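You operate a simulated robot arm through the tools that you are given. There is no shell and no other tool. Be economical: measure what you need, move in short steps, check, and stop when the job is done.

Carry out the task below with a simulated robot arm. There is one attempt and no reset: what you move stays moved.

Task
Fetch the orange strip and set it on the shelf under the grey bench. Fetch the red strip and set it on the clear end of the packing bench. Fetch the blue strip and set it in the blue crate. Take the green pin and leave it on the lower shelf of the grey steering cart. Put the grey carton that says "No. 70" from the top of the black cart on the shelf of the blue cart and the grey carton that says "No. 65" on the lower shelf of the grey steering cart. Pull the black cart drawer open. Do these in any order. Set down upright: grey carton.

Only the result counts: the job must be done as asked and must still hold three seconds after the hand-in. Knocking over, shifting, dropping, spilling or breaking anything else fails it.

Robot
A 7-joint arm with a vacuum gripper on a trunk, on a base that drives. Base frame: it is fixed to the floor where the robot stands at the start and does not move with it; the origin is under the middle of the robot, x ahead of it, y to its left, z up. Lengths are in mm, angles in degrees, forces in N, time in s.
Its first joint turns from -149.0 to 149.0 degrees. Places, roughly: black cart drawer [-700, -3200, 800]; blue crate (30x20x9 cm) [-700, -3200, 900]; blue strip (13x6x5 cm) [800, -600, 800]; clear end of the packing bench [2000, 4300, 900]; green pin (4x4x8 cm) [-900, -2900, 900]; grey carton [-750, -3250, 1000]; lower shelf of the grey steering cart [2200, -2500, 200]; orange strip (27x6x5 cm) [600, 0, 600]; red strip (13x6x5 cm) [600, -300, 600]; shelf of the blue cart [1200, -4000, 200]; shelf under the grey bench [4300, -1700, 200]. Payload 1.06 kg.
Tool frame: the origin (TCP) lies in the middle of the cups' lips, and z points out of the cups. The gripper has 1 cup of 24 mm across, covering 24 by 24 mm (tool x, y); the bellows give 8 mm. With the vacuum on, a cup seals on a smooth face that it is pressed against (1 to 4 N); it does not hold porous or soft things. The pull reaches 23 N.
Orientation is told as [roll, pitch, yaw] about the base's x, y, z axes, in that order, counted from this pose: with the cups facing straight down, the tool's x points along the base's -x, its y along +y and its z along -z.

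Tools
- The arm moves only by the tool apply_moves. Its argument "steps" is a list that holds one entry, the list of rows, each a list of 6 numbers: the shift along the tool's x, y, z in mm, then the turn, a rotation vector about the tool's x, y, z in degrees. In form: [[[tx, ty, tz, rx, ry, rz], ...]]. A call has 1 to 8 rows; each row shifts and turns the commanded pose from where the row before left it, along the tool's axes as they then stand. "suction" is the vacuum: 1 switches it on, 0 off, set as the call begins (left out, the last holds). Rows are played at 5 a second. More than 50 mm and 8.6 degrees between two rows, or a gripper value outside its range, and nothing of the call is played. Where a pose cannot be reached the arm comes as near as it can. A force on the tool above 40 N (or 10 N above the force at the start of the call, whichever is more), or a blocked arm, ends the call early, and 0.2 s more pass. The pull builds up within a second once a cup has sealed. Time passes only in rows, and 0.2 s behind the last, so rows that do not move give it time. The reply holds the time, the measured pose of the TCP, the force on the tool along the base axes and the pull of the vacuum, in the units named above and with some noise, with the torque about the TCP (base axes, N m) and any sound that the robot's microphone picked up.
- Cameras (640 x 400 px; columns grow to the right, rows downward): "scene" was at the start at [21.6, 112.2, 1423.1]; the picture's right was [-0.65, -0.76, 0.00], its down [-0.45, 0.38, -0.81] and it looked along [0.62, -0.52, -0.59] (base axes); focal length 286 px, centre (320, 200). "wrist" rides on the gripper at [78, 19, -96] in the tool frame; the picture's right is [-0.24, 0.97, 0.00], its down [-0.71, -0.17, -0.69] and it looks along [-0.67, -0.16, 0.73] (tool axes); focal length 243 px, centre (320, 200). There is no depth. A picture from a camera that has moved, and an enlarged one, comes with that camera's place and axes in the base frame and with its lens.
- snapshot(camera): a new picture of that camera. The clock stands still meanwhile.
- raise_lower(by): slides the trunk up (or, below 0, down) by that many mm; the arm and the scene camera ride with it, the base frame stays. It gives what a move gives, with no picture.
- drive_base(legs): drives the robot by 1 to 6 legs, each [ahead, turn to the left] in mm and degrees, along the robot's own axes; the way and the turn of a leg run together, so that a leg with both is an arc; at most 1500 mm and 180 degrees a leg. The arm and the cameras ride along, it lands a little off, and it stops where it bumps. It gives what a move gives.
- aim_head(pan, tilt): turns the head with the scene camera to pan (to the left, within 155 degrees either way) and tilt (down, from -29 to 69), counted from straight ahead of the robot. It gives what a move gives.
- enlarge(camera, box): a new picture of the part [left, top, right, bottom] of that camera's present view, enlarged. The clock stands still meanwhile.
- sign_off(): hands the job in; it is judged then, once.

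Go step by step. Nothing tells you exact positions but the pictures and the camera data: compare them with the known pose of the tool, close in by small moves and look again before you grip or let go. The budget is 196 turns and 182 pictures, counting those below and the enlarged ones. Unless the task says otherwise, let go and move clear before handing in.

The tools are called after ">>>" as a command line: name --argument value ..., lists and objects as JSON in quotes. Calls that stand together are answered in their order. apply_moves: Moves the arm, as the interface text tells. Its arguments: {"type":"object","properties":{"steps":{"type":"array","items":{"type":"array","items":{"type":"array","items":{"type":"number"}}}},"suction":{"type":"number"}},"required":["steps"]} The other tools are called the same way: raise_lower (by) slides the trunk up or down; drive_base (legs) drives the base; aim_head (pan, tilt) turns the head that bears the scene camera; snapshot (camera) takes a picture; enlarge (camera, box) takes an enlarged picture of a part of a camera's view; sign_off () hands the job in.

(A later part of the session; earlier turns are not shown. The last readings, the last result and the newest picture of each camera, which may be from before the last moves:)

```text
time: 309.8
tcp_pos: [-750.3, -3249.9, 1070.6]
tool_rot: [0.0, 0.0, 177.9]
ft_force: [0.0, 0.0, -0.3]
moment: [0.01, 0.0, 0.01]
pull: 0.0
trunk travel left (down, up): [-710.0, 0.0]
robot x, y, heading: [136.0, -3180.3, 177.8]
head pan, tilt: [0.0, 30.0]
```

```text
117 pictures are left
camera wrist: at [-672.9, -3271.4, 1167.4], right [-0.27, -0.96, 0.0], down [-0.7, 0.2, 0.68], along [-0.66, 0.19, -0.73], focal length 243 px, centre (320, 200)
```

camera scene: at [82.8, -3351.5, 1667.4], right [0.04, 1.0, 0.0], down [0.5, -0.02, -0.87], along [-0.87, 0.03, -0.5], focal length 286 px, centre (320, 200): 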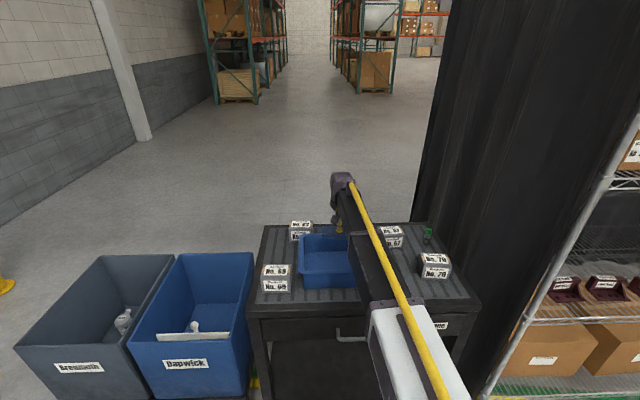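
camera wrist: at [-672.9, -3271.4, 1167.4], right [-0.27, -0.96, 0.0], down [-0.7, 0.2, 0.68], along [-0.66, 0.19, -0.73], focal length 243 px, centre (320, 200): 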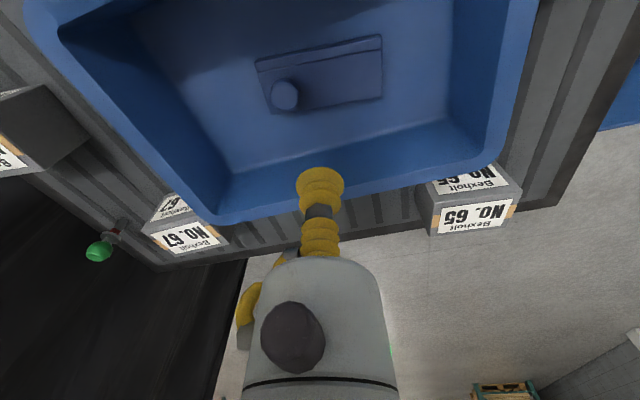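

Blue is in the crate. Next, No. 70: moving the tool over to it at safe height.

>>> apply_moves --steps '[[[6, -42, 0, 0, 0, 0], [6, -42, 0, 0, 0, 0], [6, -42, 0, 0, 0, 0], [6, -42, 0, 0, 0, 0], [6, -42, 0, 0, 0, 0], [6, -42, 0, 0, 0, 0], [6, -40, 0, 0, 0, 0], [6, -40, 0, 0, 0, 0]]]'

>>> snapshot --camera "wrist"

>>> snapshot --camera "scene"

```text
time: 311.6
tcp_pos: [-688.7, -2921.9, 1069.0]
tool_rot: [-0.1, 0.2, 178.0]
ft_force: [-0.1, -1.2, -1.2]
moment: [0.02, 0.0, -0.01]
pull: 0.1
trunk travel left (down, up): [-710.0, 0.0]
robot x, y, heading: [130.4, -3180.9, 178.0]
head pan, tilt: [0.0, 30.0]
```

```text
116 pictures are left
camera wrist: at [-612.0, -2943.3, 1164.9], right [-0.27, -0.96, 0.0], down [-0.7, 0.2, 0.68], along [-0.66, 0.19, -0.73], focal length 243 px, centre (320, 200)
```

wrist: 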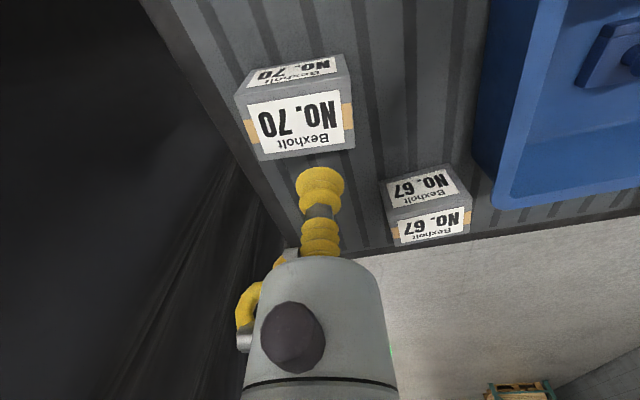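

```text
115 pictures are left
camera scene: at [82.8, -3351.1, 1667.4], right [0.04, 1.0, 0.0], down [0.5, -0.02, -0.87], along [-0.87, 0.03, -0.5], focal length 286 px, centre (320, 200)
```

scene: 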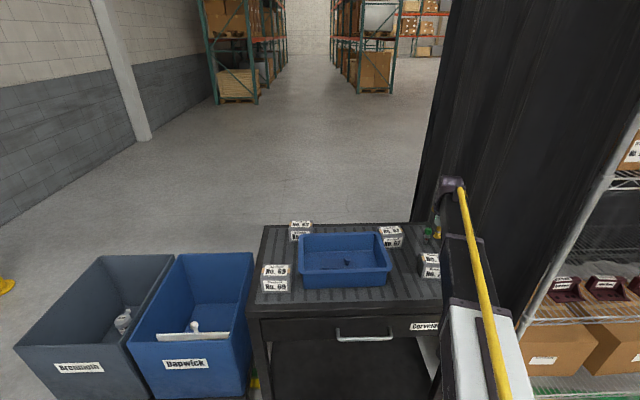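

No. 70's top centre is at about (-710,-2895). Moving over it and descending.

>>> apply_moves --steps '[[[-22, -26, 0, 0, 0, 0], [0, 0, 35, 0, 0, 0], [0, 0, 35, 0, 0, 0], [0, 0, 35, 0, 0, 0], [0, 0, 0, 0, 0, 0]]]' --suction 1

>>> snapshot --camera "wrist"

```text
time: 312.8
tcp_pos: [-712.3, -2897.0, 964.0]
tool_rot: [-0.1, 0.2, 177.9]
ft_force: [-0.6, 0.9, 0.5]
moment: [0.02, 0.03, 0.01]
pull: 0.1
trunk travel left (down, up): [-710.0, 0.0]
robot x, y, heading: [134.1, -3181.4, 178.0]
head pan, tilt: [0.0, 30.0]
```

```text
114 pictures are left
camera wrist: at [-635.3, -2918.2, 1060.2], right [-0.27, -0.96, 0.0], down [-0.7, 0.2, 0.68], along [-0.66, 0.19, -0.73], focal length 243 px, centre (320, 200)
```

wrist: 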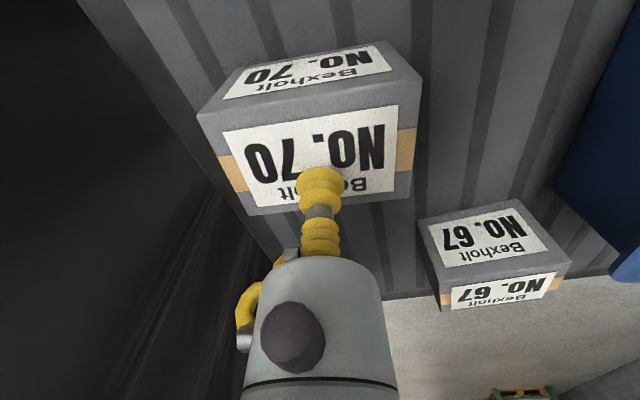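

>>> apply_moves --steps '[[[0, 0, 5, 0, 0, 0], [0, 0, 4, 0, 0, 0], [0, 0, 3, 0, 0, 0], [0, 0, 2, 0, 0, 0], [0, 0, 0, 0, 0, 0], [0, 0, 0, 0, 0, 0]]]'

```text
time: 314.2
tcp_pos: [-711.3, -2895.7, 950.1]
tool_rot: [-0.1, 0.0, 177.9]
ft_force: [-4.5, 1.6, 16.4]
moment: [-0.03, 0.0, 0.01]
pull: 22.3
trunk travel left (down, up): [-710.0, 0.0]
robot x, y, heading: [136.5, -3182.0, 177.8]
head pan, tilt: [0.0, 30.0]
```

Sealed on No. 70. Lifting, and looking toward the blue cart.

>>> apply_moves --steps '[[[0, 0, -5, 0, 0, 0], [0, 0, -20, 0, 0, 0], [0, 0, -35, 0, 0, 0], [0, 0, -40, 0, 0, 0], [0, 0, -30, 0, 0, 0], [25, 0, 0, 0, 0, 0], [30, 0, 0, 0, 0, 0], [0, 0, 0, 0, 0, 0]]]'

>>> apply_moves --steps '[[[35, 0, 0, 0, 0, 0], [35, 0, 0, 0, 0, 0], [35, 0, 0, 0, 0, 0], [35, 0, 0, 0, 0, 0], [35, 0, 0, 0, 0, 0], [0, 0, 0, 0, 0, 0]]]'

>>> aim_head --pan 144 --tilt 35

>>> snapshot --camera "scene"

>>> snapshot --camera "wrist"

```text
time: 316.0
tcp_pos: [-657.1, -2896.1, 1077.7]
tool_rot: [0.1, 0.1, 177.8]
ft_force: [1.0, -0.3, -3.5]
moment: [-0.02, 0.03, 0.03]
pull: 23.0
trunk travel left (down, up): [-710.0, 0.0]
robot x, y, heading: [134.6, -3182.6, 177.9]
head pan, tilt: [0.0, 30.0]
```

```text
time: 317.4
tcp_pos: [-481.1, -2903.1, 1079.7]
tool_rot: [-0.1, 0.1, 177.9]
ft_force: [0.4, -0.2, -2.3]
moment: [0.01, 0.06, 0.01]
pull: 23.0
trunk travel left (down, up): [-710.0, 0.0]
robot x, y, heading: [135.9, -3185.1, 177.9]
head pan, tilt: [0.0, 30.0]
```

```text
time: 319.7
tcp_pos: [-482.9, -2903.4, 1081.8]
tool_rot: [-0.1, 0.2, 177.9]
ft_force: [0.4, 0.1, -2.4]
moment: [0.05, 0.02, -0.01]
pull: 23.4
trunk travel left (down, up): [-710.0, 0.0]
robot x, y, heading: [134.2, -3184.8, 178.0]
head pan, tilt: [144.0, 35.0]
```

```text
113 pictures are left
camera scene: at [242.3, -3408.9, 1659.6], right [-0.62, -0.79, 0.0], down [-0.45, 0.35, -0.82], along [0.65, -0.51, -0.57], focal length 286 px, centre (320, 200)
```

scene: 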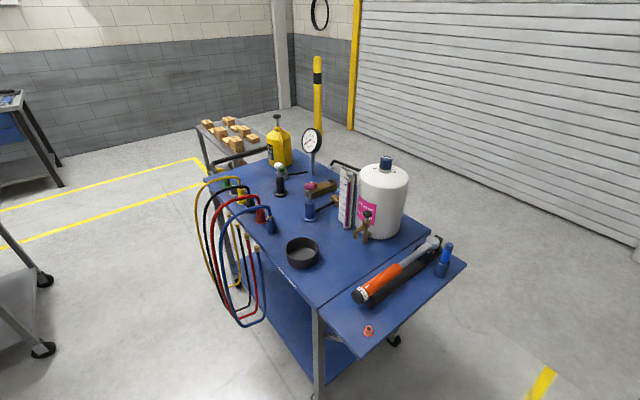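

```text
112 pictures are left
camera wrist: at [-405.2, -2924.8, 1177.2], right [-0.27, -0.96, 0.0], down [-0.7, 0.2, 0.68], along [-0.66, 0.19, -0.73], focal length 243 px, centre (320, 200)
```

wrist: 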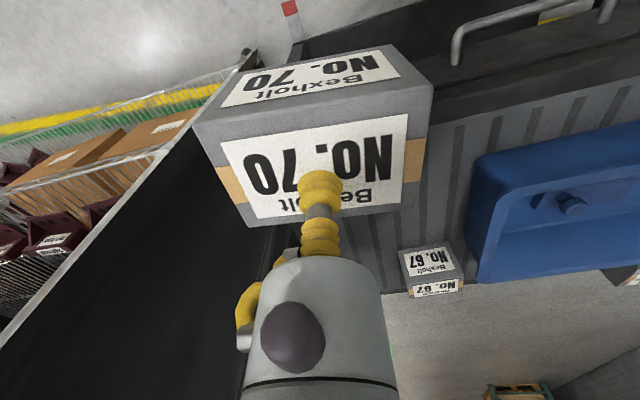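

Blue cart: near end at x≈722, y≈-3787…-4440, hoses hanging on its north side, a fold-out shelf on its west end. The south side looks best. First I recentre the arm.

>>> apply_moves --steps '[[[0, 30, 0, 0, 0, 0], [0, 35, 0, 0, 0, 0], [0, 40, 0, 0, 0, 0], [0, 40, 0, 0, 0, 0], [0, 40, 0, 0, 0, 0], [0, 40, 0, 0, 0, 0], [0, 0, 0, 0, 0, 0]]]'

>>> drive_base --legs '[[0, 88], [1500, 0]]'

>>> aim_head --pan 60 --tilt 30

>>> snapshot --camera "scene"

```text
time: 321.3
tcp_pos: [-494.8, -3129.5, 1082.9]
tool_rot: [-0.1, 0.1, 177.9]
ft_force: [0.3, -0.8, -2.6]
moment: [0.02, 0.01, 0.0]
pull: 22.8
trunk travel left (down, up): [-710.0, 0.0]
robot x, y, heading: [133.3, -3181.2, 178.0]
head pan, tilt: [144.0, 35.0]
```

```text
time: 332.6
tcp_pos: [-108.9, -5322.9, 1081.7]
tool_rot: [0.0, 0.2, -96.3]
ft_force: [0.6, -0.5, -2.5]
moment: [-0.03, 0.02, 0.02]
pull: 23.1
trunk travel left (down, up): [-710.0, 0.0]
robot x, y, heading: [-11.6, -4702.4, -96.2]
head pan, tilt: [144.0, 35.0]
```

```text
time: 334.2
tcp_pos: [-108.7, -5322.6, 1083.2]
tool_rot: [0.0, 0.1, -96.3]
ft_force: [0.1, 0.1, -2.6]
moment: [-0.02, 0.01, -0.01]
pull: 22.8
trunk travel left (down, up): [-710.0, 0.0]
robot x, y, heading: [-7.4, -4698.3, -96.1]
head pan, tilt: [60.0, 30.0]
```

```text
111 pictures are left
camera scene: at [237.7, -4728.3, 1667.3], right [-0.59, -0.81, 0.0], down [-0.4, 0.3, -0.87], along [0.7, -0.51, -0.5], focal length 286 px, centre (320, 200)
```

scene: 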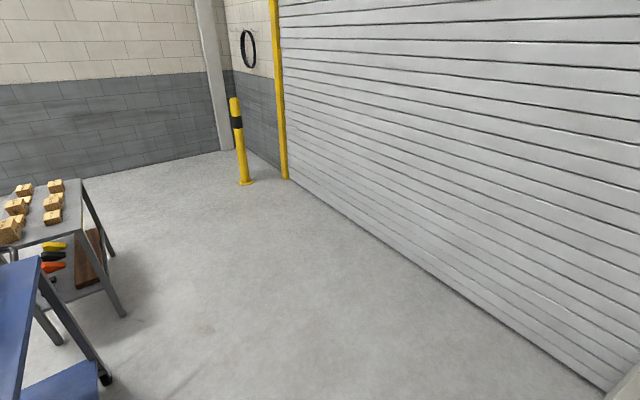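

South side is open. Driving around to face the blue cart from the south.

>>> drive_base --legs '[[0, 66], [1400, 0], [0, 120]]'

>>> aim_head --pan 0 --tilt 25

>>> raise_lower --by -400

>>> snapshot --camera "scene"

```text
time: 349.1
tcp_pos: [1266.2, -4769.5, 1082.5]
tool_rot: [0.0, 0.0, 89.8]
ft_force: [-0.1, 0.1, -4.3]
moment: [0.03, 0.0, 0.0]
pull: 22.8
trunk travel left (down, up): [-710.0, 0.0]
robot x, y, heading: [1235.3, -5398.3, 90.0]
head pan, tilt: [60.0, 30.0]
```

```text
time: 350.4
tcp_pos: [1264.8, -4768.3, 1082.1]
tool_rot: [0.0, 0.2, 89.9]
ft_force: [0.4, -0.5, -3.0]
moment: [0.04, -0.01, -0.02]
pull: 22.5
trunk travel left (down, up): [-710.0, 0.0]
robot x, y, heading: [1230.8, -5400.4, 90.0]
head pan, tilt: [0.0, 25.0]
```

```text
time: 354.3
tcp_pos: [1265.6, -4770.1, 682.7]
tool_rot: [0.0, 0.1, 89.9]
ft_force: [-0.9, 2.1, -2.3]
moment: [0.01, -0.02, 0.0]
pull: 22.9
trunk travel left (down, up): [-310.0, 400.0]
robot x, y, heading: [1232.6, -5400.1, 89.8]
head pan, tilt: [0.0, 25.0]
```

```text
110 pictures are left
camera scene: at [1064.7, -5353.4, 1275.3], right [1.0, 0.0, 0.0], down [0.0, -0.42, -0.91], along [0.0, 0.91, -0.42], focal length 286 px, centre (320, 200)
```

scene: 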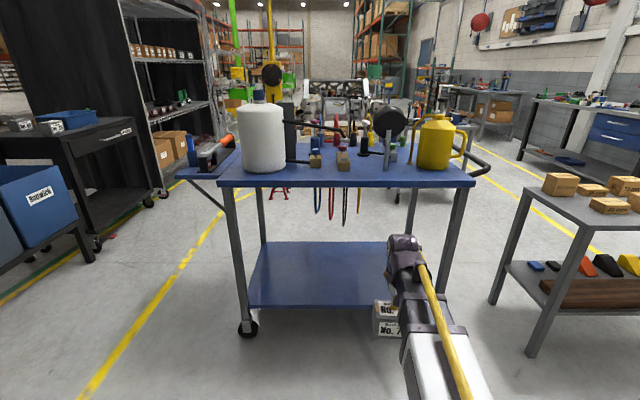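

The south side is clear, with lower shelf at z≈190, front edge y≈-4275. Lower the trunk fully and extend the arm.

>>> raise_lower --by -310

>>> apply_moves --steps '[[[-30, 0, 0, 0, 0, 0], [-35, 5, 0, 0, 0, 0], [-35, 10, 0, 0, 0, 0], [-35, 10, 0, 0, 0, 0], [-35, 10, 0, 0, 0, 0], [-30, 5, 0, 0, 0, 0], [-30, 0, 0, 0, 0, 0], [0, 0, 0, 0, 0, 0]]]'

>>> snapshot --camera "wrist"

>>> snapshot --camera "scene"

```text
time: 357.4
tcp_pos: [1265.8, -4770.6, 371.9]
tool_rot: [-0.1, 0.0, 89.8]
ft_force: [-0.3, -0.5, -4.1]
moment: [-0.02, 0.01, -0.02]
pull: 23.2
trunk travel left (down, up): [0.0, 710.0]
robot x, y, heading: [1233.4, -5402.1, 90.1]
head pan, tilt: [0.0, 25.0]
```

```text
time: 359.2
tcp_pos: [1227.8, -4542.4, 367.4]
tool_rot: [0.0, 0.1, 89.9]
ft_force: [0.4, 0.9, -3.0]
moment: [0.0, -0.03, -0.01]
pull: 22.2
trunk travel left (down, up): [0.0, 710.0]
robot x, y, heading: [1234.2, -5396.9, 89.8]
head pan, tilt: [0.0, 25.0]
```

```text
109 pictures are left
camera wrist: at [1208.0, -4621.0, 464.2], right [-0.97, 0.24, 0.0], down [0.17, 0.71, 0.68], along [0.16, 0.66, -0.73], focal length 243 px, centre (320, 200)
```

wrist: 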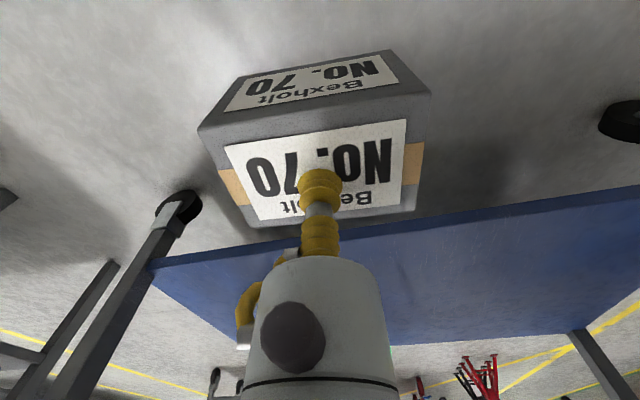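

```text
108 pictures are left
camera scene: at [1064.7, -5353.4, 965.3], right [1.0, 0.0, 0.0], down [0.0, -0.42, -0.91], along [0.0, 0.91, -0.42], focal length 286 px, centre (320, 200)
```

scene: 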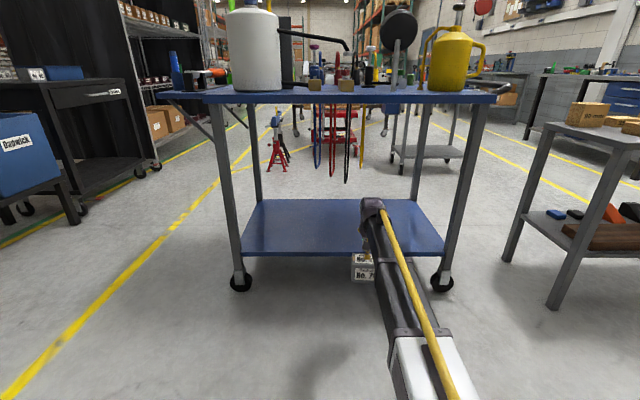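

Shelf z≈200, front edge y≈-4288, empty. Driving in so the carton is above the shelf.

>>> drive_base --legs '[[390, 0]]'

>>> snapshot --camera "wrist"

>>> snapshot --camera "scene"

```text
time: 361.6
tcp_pos: [1230.6, -4146.7, 368.0]
tool_rot: [0.0, 0.0, 89.7]
ft_force: [0.4, 0.2, -3.6]
moment: [0.05, 0.05, -0.01]
pull: 22.9
trunk travel left (down, up): [0.0, 710.0]
robot x, y, heading: [1239.5, -5002.8, 89.8]
head pan, tilt: [0.0, 25.0]
```

```text
107 pictures are left
camera wrist: at [1211.6, -4224.0, 464.2], right [-0.97, 0.24, 0.0], down [0.17, 0.71, 0.68], along [0.16, 0.66, -0.73], focal length 243 px, centre (320, 200)
```

wrist: 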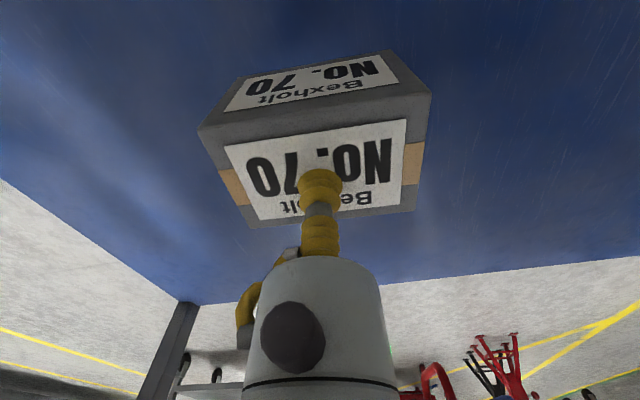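

```text
106 pictures are left
camera scene: at [1065.7, -4955.8, 965.3], right [1.0, 0.0, 0.0], down [0.0, -0.42, -0.91], along [0.0, 0.91, -0.42], focal length 286 px, centre (320, 200)
```

scene: 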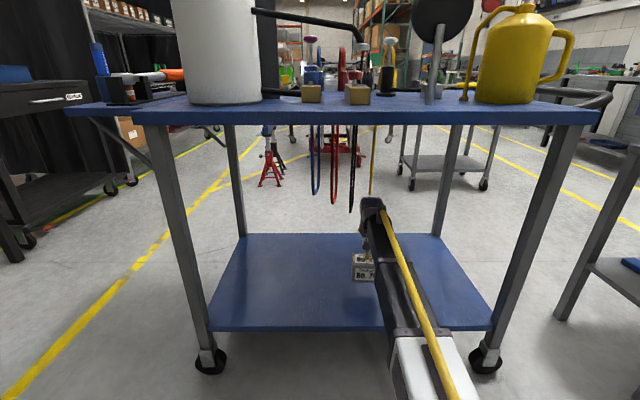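

Well positioned. Lowering.

>>> apply_moves --steps '[[[0, 0, 25, 0, 0, 0], [0, 0, 25, 0, 0, 0], [0, 0, 20, 0, 0, 0], [0, 0, 8, 0, 0, 0], [0, 0, 0, 0, 0, 0]]]'

>>> apply_moves --steps '[[[0, 0, 4, 0, 0, 0], [0, 0, 3, 0, 0, 0], [0, 0, 0, 0, 0, 0]]]'

```text
time: 362.8
tcp_pos: [1230.8, -4146.9, 292.2]
tool_rot: [0.0, -0.2, 89.7]
ft_force: [0.2, 6.4, 22.2]
moment: [-0.14, 0.0, 0.0]
pull: 22.7
trunk travel left (down, up): [0.0, 710.0]
robot x, y, heading: [1233.8, -5007.5, 89.8]
head pan, tilt: [0.0, 25.0]
```

```text
time: 363.3
tcp_pos: [1230.0, -4145.0, 291.7]
tool_rot: [0.0, -0.3, 89.6]
ft_force: [0.8, -2.3, 24.2]
moment: [-0.1, 0.03, 0.01]
pull: 23.0
trunk travel left (down, up): [0.0, 710.0]
robot x, y, heading: [1236.5, -5005.1, 89.9]
head pan, tilt: [0.0, 25.0]
stopped in row 2: the force on the tool passed its limit at 43 N (the readings are from after the stop); the commanded pose is now the measured one
```

Contact came earlier than expected (shelf ≈217). Ease off, release and rise.

>>> apply_moves --steps '[[[0, 0, -4, 0, 0, 0], [0, 0, 0, 0, 0, 0], [0, 0, 0, 0, 0, 0], [0, 0, 0, 0, 0, 0], [0, 0, -3, 0, 0, 0], [0, 0, -12, 0, 0, 0], [0, 0, -30, 0, 0, 0], [0, 0, -30, 0, 0, 0]]]' --suction 0

>>> snapshot --camera "wrist"

>>> snapshot --camera "scene"

```text
time: 365.1
tcp_pos: [1230.9, -4141.7, 365.4]
tool_rot: [0.0, 0.0, 89.7]
ft_force: [0.0, 0.1, 0.5]
moment: [0.0, -0.03, 0.0]
pull: 0.1
trunk travel left (down, up): [0.0, 710.0]
robot x, y, heading: [1236.4, -5004.2, 89.7]
head pan, tilt: [0.0, 25.0]
```

```text
105 pictures are left
camera wrist: at [1211.2, -4220.1, 462.0], right [-0.97, 0.24, 0.0], down [0.17, 0.71, 0.69], along [0.16, 0.67, -0.73], focal length 243 px, centre (320, 200)
```

wrist: 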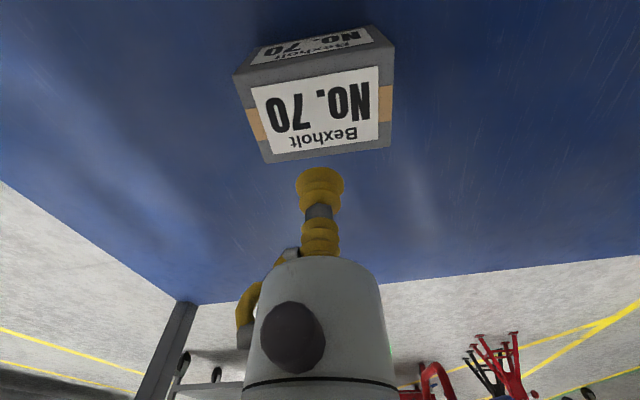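

```text
104 pictures are left
camera scene: at [1065.6, -4955.8, 965.3], right [1.0, 0.0, 0.0], down [0.0, -0.42, -0.91], along [0.0, 0.91, -0.42], focal length 286 px, centre (320, 200)
```

scene: 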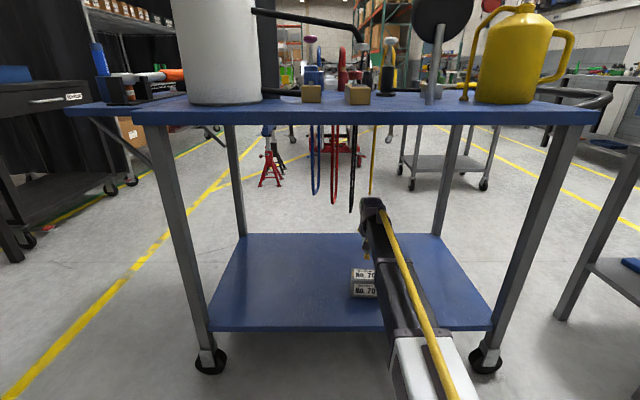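

No. 70 stands upright on the blue cart's shelf. Now back out, fold, raise and return to the black cart for No. 65.

>>> drive_base --legs '[[-400, 0]]'

>>> apply_moves --steps '[[[35, 0, 0, 0, 0, 0], [35, 0, 0, 0, 0, 0], [35, 0, 0, 0, 0, 0], [35, 0, 0, 0, 0, 0], [35, 0, 0, 0, 0, 0], [35, 0, 0, 0, 0, 0], [20, 0, 0, 0, 0, 0], [0, 0, 0, 0, 0, 0]]]'

>>> raise_lower --by 400

>>> raise_lower --by 310

>>> drive_base --legs '[[0, 59.4], [1370, 0], [0, -59.4]]'

>>> snapshot --camera "scene"

```text
time: 367.6
tcp_pos: [1224.7, -4543.2, 365.6]
tool_rot: [0.0, -0.1, 90.2]
ft_force: [0.0, 0.7, 0.0]
moment: [0.0, -0.01, 0.01]
pull: 0.0
trunk travel left (down, up): [0.0, 710.0]
robot x, y, heading: [1239.4, -5402.0, 90.1]
head pan, tilt: [0.0, 25.0]
```

```text
time: 369.4
tcp_pos: [1224.6, -4775.1, 365.0]
tool_rot: [0.1, -0.1, 90.2]
ft_force: [0.6, -0.1, 0.6]
moment: [0.01, -0.03, -0.01]
pull: 0.1
trunk travel left (down, up): [0.0, 710.0]
robot x, y, heading: [1233.1, -5404.7, 90.0]
head pan, tilt: [0.0, 25.0]
```

```text
time: 373.2
tcp_pos: [1223.4, -4775.2, 764.6]
tool_rot: [0.0, -0.2, 90.2]
ft_force: [-0.4, -0.3, -0.1]
moment: [0.0, -0.01, 0.01]
pull: 0.1
trunk travel left (down, up): [-400.0, 310.0]
robot x, y, heading: [1237.5, -5405.4, 90.3]
head pan, tilt: [0.0, 25.0]
```

```text
time: 376.3
tcp_pos: [1222.9, -4775.1, 1076.0]
tool_rot: [0.0, -0.1, 90.2]
ft_force: [0.5, 0.5, -0.3]
moment: [0.0, 0.0, -0.01]
pull: 0.0
trunk travel left (down, up): [-710.0, 0.0]
robot x, y, heading: [1235.0, -5411.2, 90.0]
head pan, tilt: [0.0, 25.0]
```

```text
time: 388.5
tcp_pos: [-11.2, -4118.0, 1074.3]
tool_rot: [0.0, -0.1, 92.6]
ft_force: [-0.4, 0.4, 1.4]
moment: [0.01, -0.02, 0.02]
pull: 0.1
trunk travel left (down, up): [-710.0, 0.0]
robot x, y, heading: [24.8, -4747.3, 92.3]
head pan, tilt: [0.0, 25.0]
```

```text
103 pictures are left
camera scene: at [-145.0, -4707.6, 1675.3], right [1.0, 0.05, 0.0], down [0.02, -0.42, -0.91], along [-0.04, 0.91, -0.42], focal length 286 px, centre (320, 200)
```

scene: 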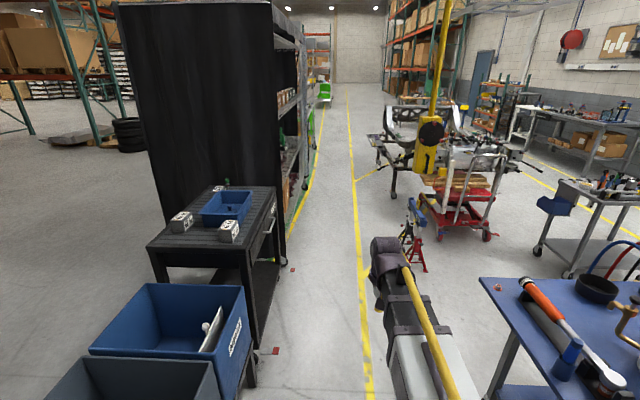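

Continuing to the black cart.

>>> drive_base --legs '[[0, -3.5], [1417, 0], [0, 91]]'

>>> snapshot --camera "scene"

>>> snapshot --camera "wrist"

```text
time: 399.8
tcp_pos: [-582.1, -3347.4, 1074.0]
tool_rot: [0.0, -0.1, -179.7]
ft_force: [0.0, 0.1, 0.2]
moment: [-0.01, 0.02, -0.01]
pull: 0.2
trunk travel left (down, up): [-710.0, 0.0]
robot x, y, heading: [45.2, -3333.8, -179.5]
head pan, tilt: [0.0, 25.0]
```

```text
102 pictures are left
camera scene: at [1.1, -3505.4, 1675.3], right [-0.01, 1.0, 0.0], down [0.42, 0.0, -0.91], along [-0.91, -0.01, -0.42], focal length 286 px, centre (320, 200)
```

scene: 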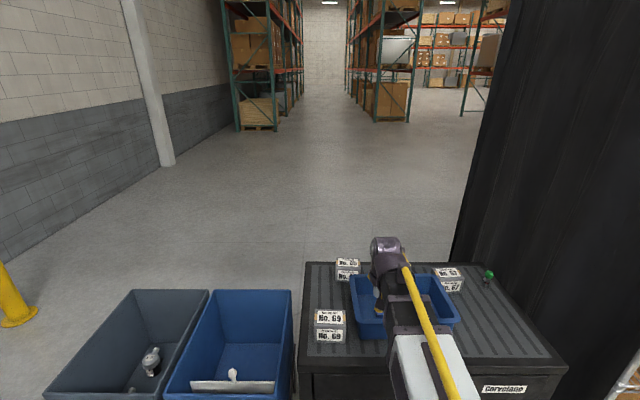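

```text
101 pictures are left
camera wrist: at [-503.8, -3365.7, 1171.2], right [-0.23, -0.97, 0.0], down [-0.71, 0.17, 0.69], along [-0.67, 0.16, -0.73], focal length 243 px, centre (320, 200)
```

wrist: 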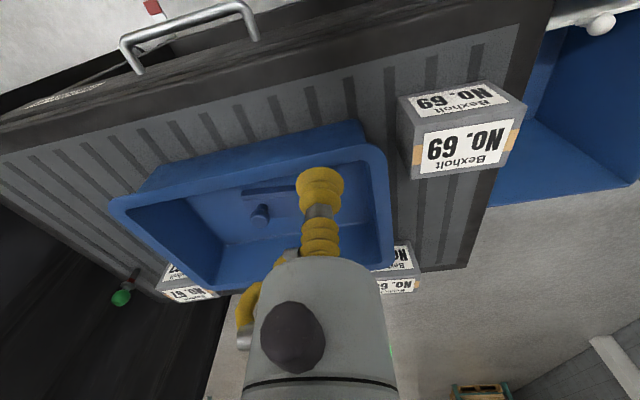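

No. 65's top is at about (-956,-3402). Moving 120 mm closer, then the tool over it.

>>> drive_base --legs '[[120, 0]]'

>>> apply_moves --steps '[[[-30, 8, 0, 0, 0, 0], [-35, 8, 0, 0, 0, 0], [-35, 8, 0, 0, 0, 0], [-35, 8, 0, 0, 0, 0], [-35, 8, 0, 0, 0, 0], [-30, 5, 0, 0, 0, 0], [0, 0, 0, 0, 0, 0]]]'

>>> snapshot --camera "wrist"

```text
time: 401.0
tcp_pos: [-701.0, -3351.1, 1075.3]
tool_rot: [0.0, -0.1, -179.4]
ft_force: [0.7, 0.5, -0.6]
moment: [-0.01, 0.01, 0.01]
pull: 0.0
trunk travel left (down, up): [-710.0, 0.0]
robot x, y, heading: [-72.1, -3334.2, -179.3]
head pan, tilt: [0.0, 25.0]
```

```text
time: 402.6
tcp_pos: [-901.7, -3396.1, 1075.9]
tool_rot: [0.0, -0.1, -179.5]
ft_force: [0.0, -0.6, -0.7]
moment: [-0.02, 0.01, 0.0]
pull: 0.0
trunk travel left (down, up): [-710.0, 0.0]
robot x, y, heading: [-68.3, -3334.6, -179.4]
head pan, tilt: [0.0, 25.0]
```

```text
100 pictures are left
camera wrist: at [-823.3, -3414.8, 1172.9], right [-0.23, -0.97, 0.0], down [-0.71, 0.16, 0.69], along [-0.67, 0.16, -0.73], focal length 243 px, centre (320, 200)
```

wrist: 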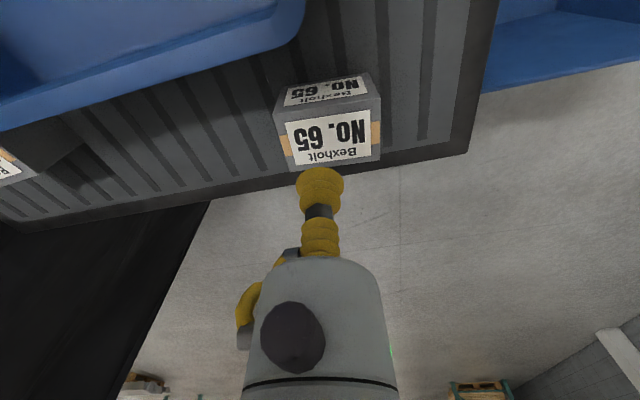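

>>> apply_moves --steps '[[[-43, 0, 0, 0, 0, 0], [0, 0, 35, 0, 0, 0], [0, 0, 40, 0, 0, 0], [0, 0, 35, 0, 0, 0], [0, 0, 0, 0, 0, 0]]]' --suction 1

>>> snapshot --camera "wrist"

```text
time: 403.8
tcp_pos: [-943.0, -3397.1, 964.3]
tool_rot: [0.0, -0.1, -179.4]
ft_force: [-0.1, 0.0, -0.5]
moment: [-0.01, 0.02, -0.03]
pull: 0.1
trunk travel left (down, up): [-710.0, 0.0]
robot x, y, heading: [-74.2, -3332.5, -179.4]
head pan, tilt: [0.0, 25.0]
```

```text
99 pictures are left
camera wrist: at [-865.2, -3414.9, 1060.3], right [-0.23, -0.97, 0.0], down [-0.71, 0.16, 0.69], along [-0.67, 0.16, -0.73], focal length 243 px, centre (320, 200)
```

wrist: 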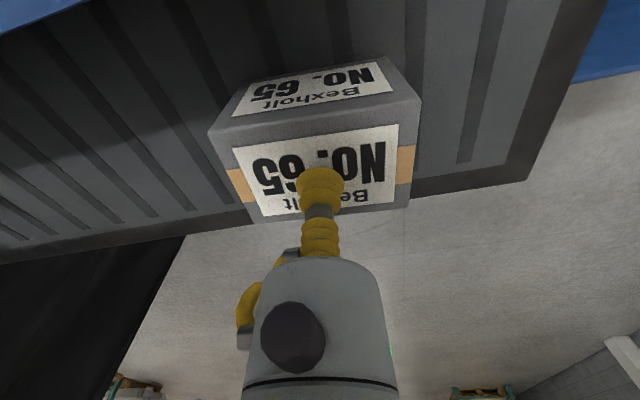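

>>> apply_moves --steps '[[[0, 0, 5, 0, 0, 0], [0, 0, 4, 0, 0, 0], [0, 0, 2, 0, 0, 0], [0, 0, 1, 0, 0, 0], [0, 0, 0, 0, 0, 0], [0, 0, 0, 0, 0, 0]]]'

```text
time: 405.2
tcp_pos: [-943.9, -3397.0, 954.8]
tool_rot: [-0.1, 0.0, -179.5]
ft_force: [-0.2, 0.5, 8.5]
moment: [-0.02, -0.06, 0.03]
pull: 23.4
trunk travel left (down, up): [-710.0, 0.0]
robot x, y, heading: [-67.6, -3333.5, -179.6]
head pan, tilt: [0.0, 25.0]
```

Sealed on No. 65. Lift, retract over the crate, back off.

>>> apply_moves --steps '[[[0, 0, -5, 0, 0, 0], [0, 0, -20, 0, 0, 0], [0, 0, -35, 0, 0, 0], [0, 0, -40, 0, 0, 0], [0, 0, -40, 0, 0, 0], [30, 0, 0, 0, 0, 0], [35, 0, 0, 0, 0, 0], [35, 0, 0, 0, 0, 0]]]'

>>> apply_moves --steps '[[[35, 0, 0, 0, 0, 0], [35, 0, 0, 0, 0, 0], [35, -10, 0, 0, 0, 0], [35, -10, 0, 0, 0, 0], [20, -10, 0, 0, 0, 0], [0, 0, 0, 0, 0, 0]]]'

>>> drive_base --legs '[[-160, 0]]'

>>> aim_head --pan -150 --tilt 30

>>> snapshot --camera "scene"

>>> snapshot --camera "wrist"

```text
time: 407.0
tcp_pos: [-841.4, -3394.9, 1093.6]
tool_rot: [0.1, -0.1, -179.4]
ft_force: [0.2, -0.1, -3.2]
moment: [-0.03, 0.0, -0.01]
pull: 22.8
trunk travel left (down, up): [-710.0, 0.0]
robot x, y, heading: [-72.0, -3335.4, -179.6]
head pan, tilt: [0.0, 25.0]
```

```text
time: 408.4
tcp_pos: [-683.1, -3366.7, 1092.8]
tool_rot: [0.0, -0.1, -179.4]
ft_force: [0.1, -0.7, -3.0]
moment: [0.0, -0.01, 0.0]
pull: 22.7
trunk travel left (down, up): [-710.0, 0.0]
robot x, y, heading: [-71.4, -3335.0, -179.1]
head pan, tilt: [0.0, 25.0]
```

```text
time: 409.8
tcp_pos: [-529.4, -3363.3, 1093.0]
tool_rot: [0.0, -0.1, -179.5]
ft_force: [0.8, 0.2, -3.0]
moment: [0.02, 0.01, 0.03]
pull: 23.0
trunk travel left (down, up): [-710.0, 0.0]
robot x, y, heading: [84.5, -3334.0, -179.3]
head pan, tilt: [0.0, 25.0]
```

```text
time: 412.2
tcp_pos: [-529.4, -3364.1, 1093.1]
tool_rot: [0.0, -0.1, -179.5]
ft_force: [0.2, -0.1, -2.9]
moment: [0.02, 0.01, 0.0]
pull: 22.6
trunk travel left (down, up): [-710.0, 0.0]
robot x, y, heading: [84.3, -3335.6, -179.1]
head pan, tilt: [-150.0, 30.0]
```

```text
98 pictures are left
camera scene: at [208.2, -3457.9, 1667.4], right [0.51, -0.86, 0.0], down [-0.43, -0.25, -0.87], along [0.75, 0.44, -0.5], focal length 286 px, centre (320, 200)
```

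scene: 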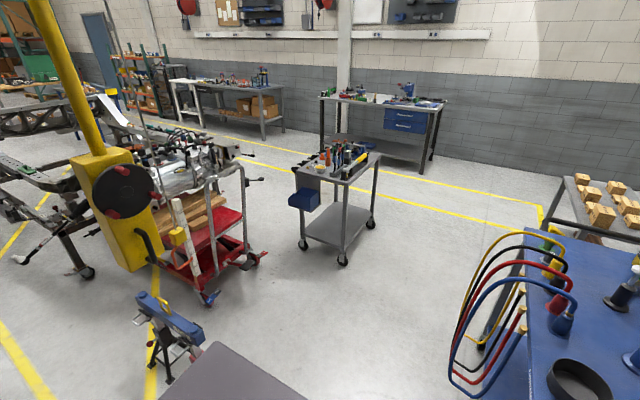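

```text
97 pictures are left
camera wrist: at [-450.5, -3382.4, 1189.5], right [-0.23, -0.97, 0.0], down [-0.71, 0.16, 0.69], along [-0.67, 0.16, -0.73], focal length 243 px, centre (320, 200)
```

wrist: 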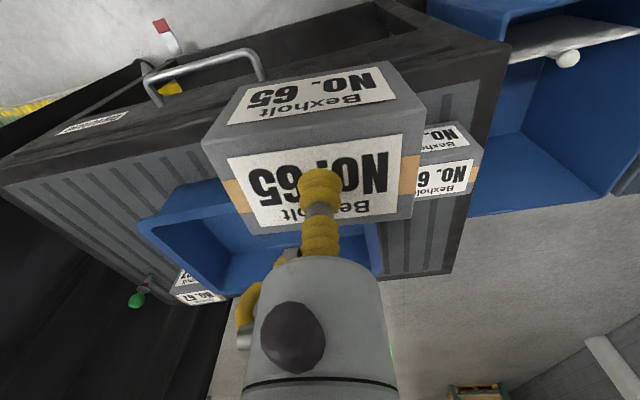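

The steering cart stands at x≈1900–2530, y≈-2680…-2307 with an open lower shelf. I drive round to its south side.

>>> drive_base --legs '[[0, -172], [1500, 0], [290, 0]]'

>>> aim_head --pan -10 --tilt 30

>>> snapshot --camera "scene"

```text
time: 427.6
tcp_pos: [2239.2, -2850.7, 1092.5]
tool_rot: [-0.1, -0.2, 13.1]
ft_force: [1.2, 0.1, 1.1]
moment: [-0.05, -0.02, -0.01]
pull: 0.0
trunk travel left (down, up): [-710.0, 0.0]
robot x, y, heading: [1654.1, -3037.9, 24.1]
head pan, tilt: [-150.0, 30.0]
stopped in leg 3: the robot was blocked; the commanded pose is now the measured one
```

```text
time: 429.8
tcp_pos: [2240.2, -2852.1, 1094.0]
tool_rot: [-0.1, -0.2, 13.2]
ft_force: [0.0, -0.2, 0.2]
moment: [-0.02, 0.0, 0.03]
pull: 0.1
trunk travel left (down, up): [-710.0, 0.0]
robot x, y, heading: [1655.7, -3036.5, 24.1]
head pan, tilt: [-10.0, 30.0]
```

```text
96 pictures are left
camera scene: at [1632.0, -2879.7, 1667.3], right [0.24, -0.97, 0.0], down [-0.49, -0.12, -0.87], along [0.84, 0.21, -0.5], focal length 286 px, centre (320, 200)
```

scene: 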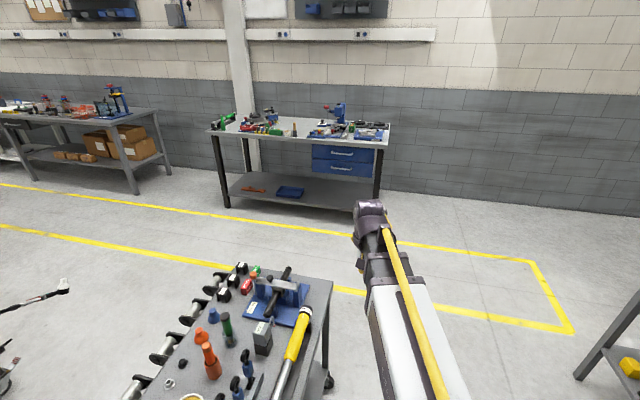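

The drive was blocked and the vacuum was lost – the carton may have fallen. I'll look around to find it and what blocked us.

>>> snapshot --camera "wrist"

>>> aim_head --pan -10 --tilt 65

>>> snapshot --camera "scene"

>>> aim_head --pan 60 --tilt 45

>>> snapshot --camera "scene"

>>> aim_head --pan -80 --tilt 45

>>> snapshot --camera "scene"

>>> aim_head --pan 150 --tilt 35

>>> snapshot --camera "scene"

```text
95 pictures are left
camera wrist: at [2158.9, -2851.5, 1189.6], right [0.01, 1.0, 0.0], down [0.73, 0.0, 0.69], along [0.69, -0.01, -0.73], focal length 243 px, centre (320, 200)
```

wrist: 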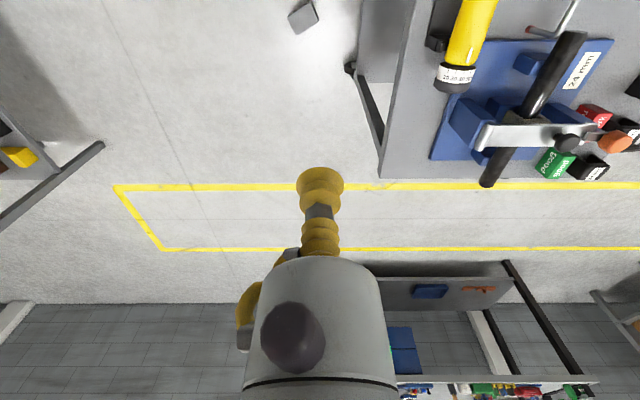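

```text
time: 430.8
tcp_pos: [2238.7, -2852.2, 1093.6]
tool_rot: [-0.1, -0.1, 13.3]
ft_force: [-0.5, 0.5, 0.0]
moment: [0.01, -0.02, 0.02]
pull: 0.0
trunk travel left (down, up): [-710.0, 0.0]
robot x, y, heading: [1654.7, -3038.5, 23.6]
head pan, tilt: [-10.0, 65.0]
```

```text
94 pictures are left
camera scene: at [1603.2, -2886.8, 1619.7], right [0.24, -0.97, 0.0], down [-0.88, -0.22, -0.42], along [0.41, 0.1, -0.91], focal length 286 px, centre (320, 200)
```

scene: 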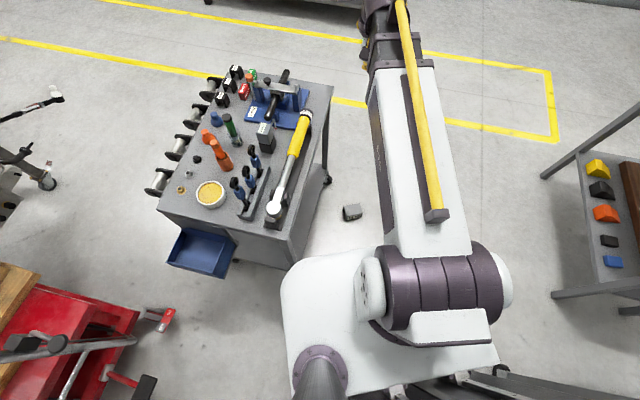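

```text
time: 432.2
tcp_pos: [2239.7, -2852.4, 1094.5]
tool_rot: [0.0, -0.1, 13.3]
ft_force: [0.1, -0.7, -0.4]
moment: [0.04, 0.04, -0.01]
pull: 0.1
trunk travel left (down, up): [-710.0, 0.0]
robot x, y, heading: [1651.3, -3037.8, 23.7]
head pan, tilt: [60.0, 45.0]
```

```text
93 pictures are left
camera scene: at [1553.0, -2820.5, 1644.7], right [0.99, -0.11, 0.0], down [-0.08, -0.7, -0.71], along [0.08, 0.7, -0.71], focal length 286 px, centre (320, 200)
```

scene: 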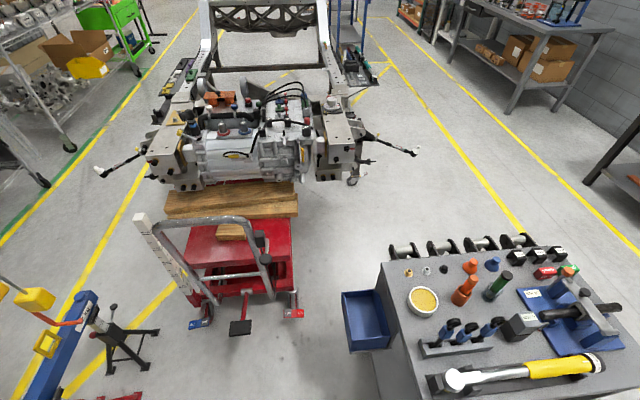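

```text
time: 434.5
tcp_pos: [2239.5, -2852.4, 1093.4]
tool_rot: [-0.1, -0.1, 13.2]
ft_force: [0.2, -0.3, 0.0]
moment: [-0.02, 0.01, 0.0]
pull: 0.1
trunk travel left (down, up): [-710.0, 0.0]
robot x, y, heading: [1656.3, -3037.5, 23.7]
head pan, tilt: [-80.0, 45.0]
```

```text
92 pictures are left
camera scene: at [1589.6, -2968.8, 1644.7], right [-0.83, -0.56, 0.0], down [-0.39, 0.59, -0.71], along [0.39, -0.59, -0.71], focal length 286 px, centre (320, 200)
```

scene: 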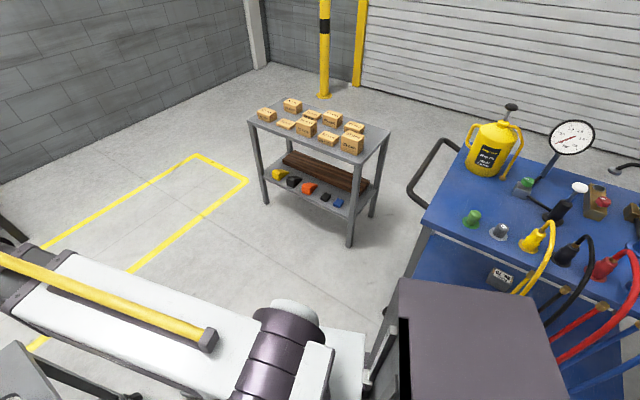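

```text
time: 437.8
tcp_pos: [2239.3, -2852.5, 1094.1]
tool_rot: [-0.1, -0.2, 13.2]
ft_force: [-0.2, 0.0, -0.6]
moment: [0.01, 0.01, 0.01]
pull: 0.1
trunk travel left (down, up): [-710.0, 0.0]
robot x, y, heading: [1651.7, -3035.8, 24.0]
head pan, tilt: [150.0, 35.0]
```

```text
91 pictures are left
camera scene: at [1456.7, -2891.9, 1659.6], right [0.11, 0.99, 0.0], down [0.57, -0.06, -0.82], along [-0.81, 0.09, -0.57], focal length 286 px, centre (320, 200)
```

scene: 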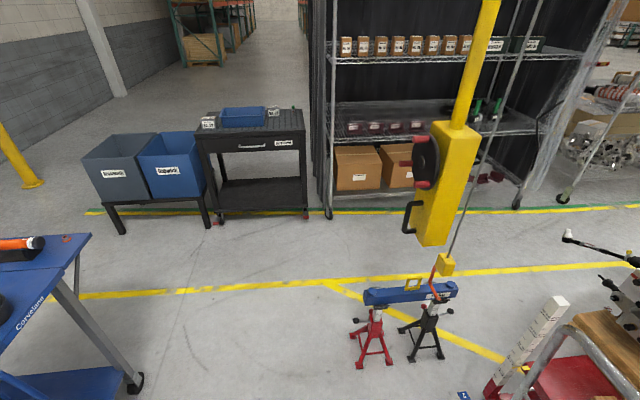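

No. 65 lies on the floor at about (2286,-2918), beside the steering cart. I check what the base is touching.

>>> aim_head --pan 40 --tilt 69

>>> snapshot --camera "scene"

>>> enlarge --camera "wrist" --box '[240, 0, 440, 125]'

```text
time: 439.6
tcp_pos: [2239.8, -2852.3, 1094.7]
tool_rot: [-0.1, -0.1, 13.2]
ft_force: [0.0, -0.7, 0.2]
moment: [0.02, -0.02, -0.02]
pull: 0.0
trunk travel left (down, up): [-710.0, 0.0]
robot x, y, heading: [1652.3, -3034.1, 23.8]
head pan, tilt: [40.0, 68.8]
```

```text
90 pictures are left
camera scene: at [1568.8, -2851.1, 1615.9], right [0.9, -0.44, 0.0], down [-0.41, -0.84, -0.36], along [0.16, 0.33, -0.93], focal length 286 px, centre (320, 200)
```

scene: 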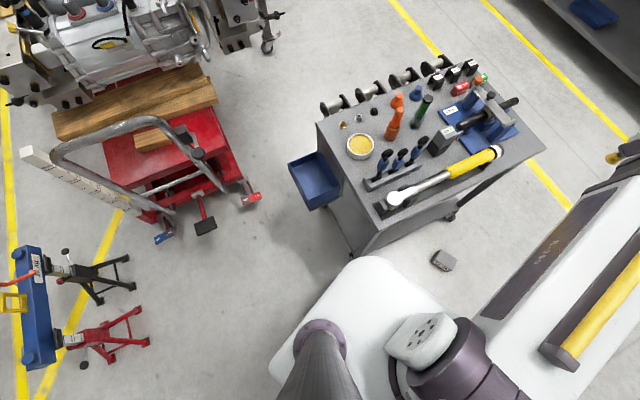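

```text
3.20 times, centred on (340, 62) of wrist
camera zoom: at [2158.9, -2851.5, 1189.6], right [0.01, 1.0, 0.0], down [0.73, 0.0, 0.69], along [0.69, -0.01, -0.73], focal length 776 px, centre (256, 640)
```

zoom: 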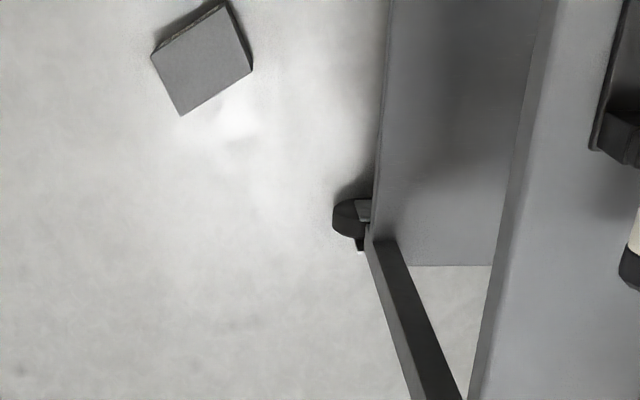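

The base's left-front corner ran into the steering cart's leg, and the jolt dropped the carton. I'll back off and examine carton and cart.

>>> drive_base --legs '[[-350, 0]]'

>>> aim_head --pan -5 --tilt 45

>>> snapshot --camera "scene"

>>> snapshot --camera "wrist"

```text
time: 441.9
tcp_pos: [1922.7, -2998.0, 1093.0]
tool_rot: [-0.1, -0.1, 12.6]
ft_force: [0.4, -0.1, 0.1]
moment: [0.04, 0.02, 0.0]
pull: 0.1
trunk travel left (down, up): [-710.0, 0.0]
robot x, y, heading: [1334.6, -3175.2, 23.3]
head pan, tilt: [40.0, 68.8]
```

```text
time: 443.0
tcp_pos: [1922.8, -2998.1, 1093.3]
tool_rot: [-0.1, -0.1, 12.6]
ft_force: [-1.1, -0.6, 0.0]
moment: [-0.02, 0.0, 0.01]
pull: 0.1
trunk travel left (down, up): [-710.0, 0.0]
robot x, y, heading: [1334.5, -3180.0, 23.3]
head pan, tilt: [-5.0, 45.0]
```

```text
88 pictures are left
camera scene: at [1304.1, -3013.5, 1644.7], right [0.31, -0.95, 0.0], down [-0.67, -0.22, -0.71], along [0.67, 0.22, -0.71], focal length 286 px, centre (320, 200)
```

scene: 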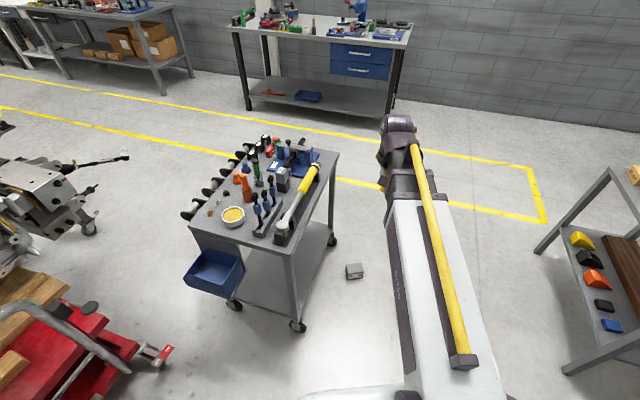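

```text
87 pictures are left
camera wrist: at [1842.1, -2995.8, 1189.6], right [0.02, 1.0, 0.0], down [0.73, -0.01, 0.69], along [0.69, -0.01, -0.73], focal length 243 px, centre (320, 200)
```

wrist: 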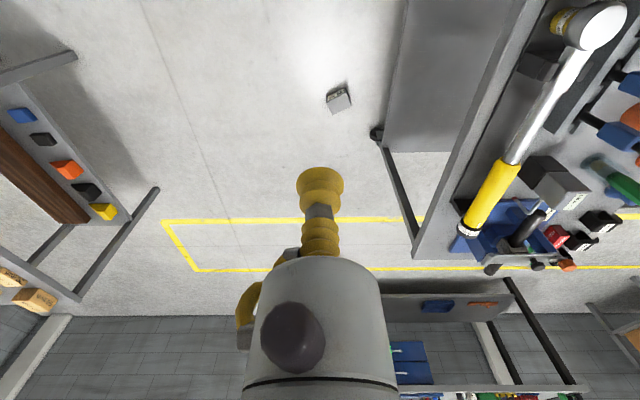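

>>> enlarge --camera "scene" --box '[315, 245, 395, 295]'

>>> enlarge --camera "wrist" --box '[300, 70, 380, 120]'

```text
8.00 times, centred on (355, 270) of scene
camera zoom: at [1304.1, -3013.5, 1644.7], right [0.31, -0.95, 0.0], down [-0.67, -0.22, -0.71], along [0.67, 0.22, -0.71], focal length 2291 px, centre (40, -360)
```

zoom: 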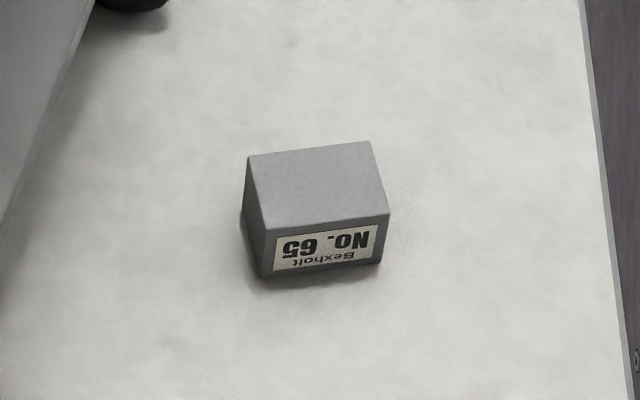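

```text
8.00 times, centred on (340, 95) of wrist
camera zoom: at [1842.1, -2995.8, 1189.6], right [0.02, 1.0, 0.0], down [0.73, -0.01, 0.69], along [0.69, -0.01, -0.73], focal length 1941 px, centre (160, 1040)
```

zoom: 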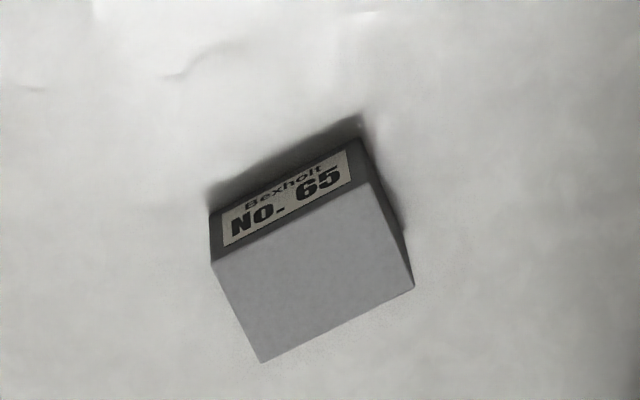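

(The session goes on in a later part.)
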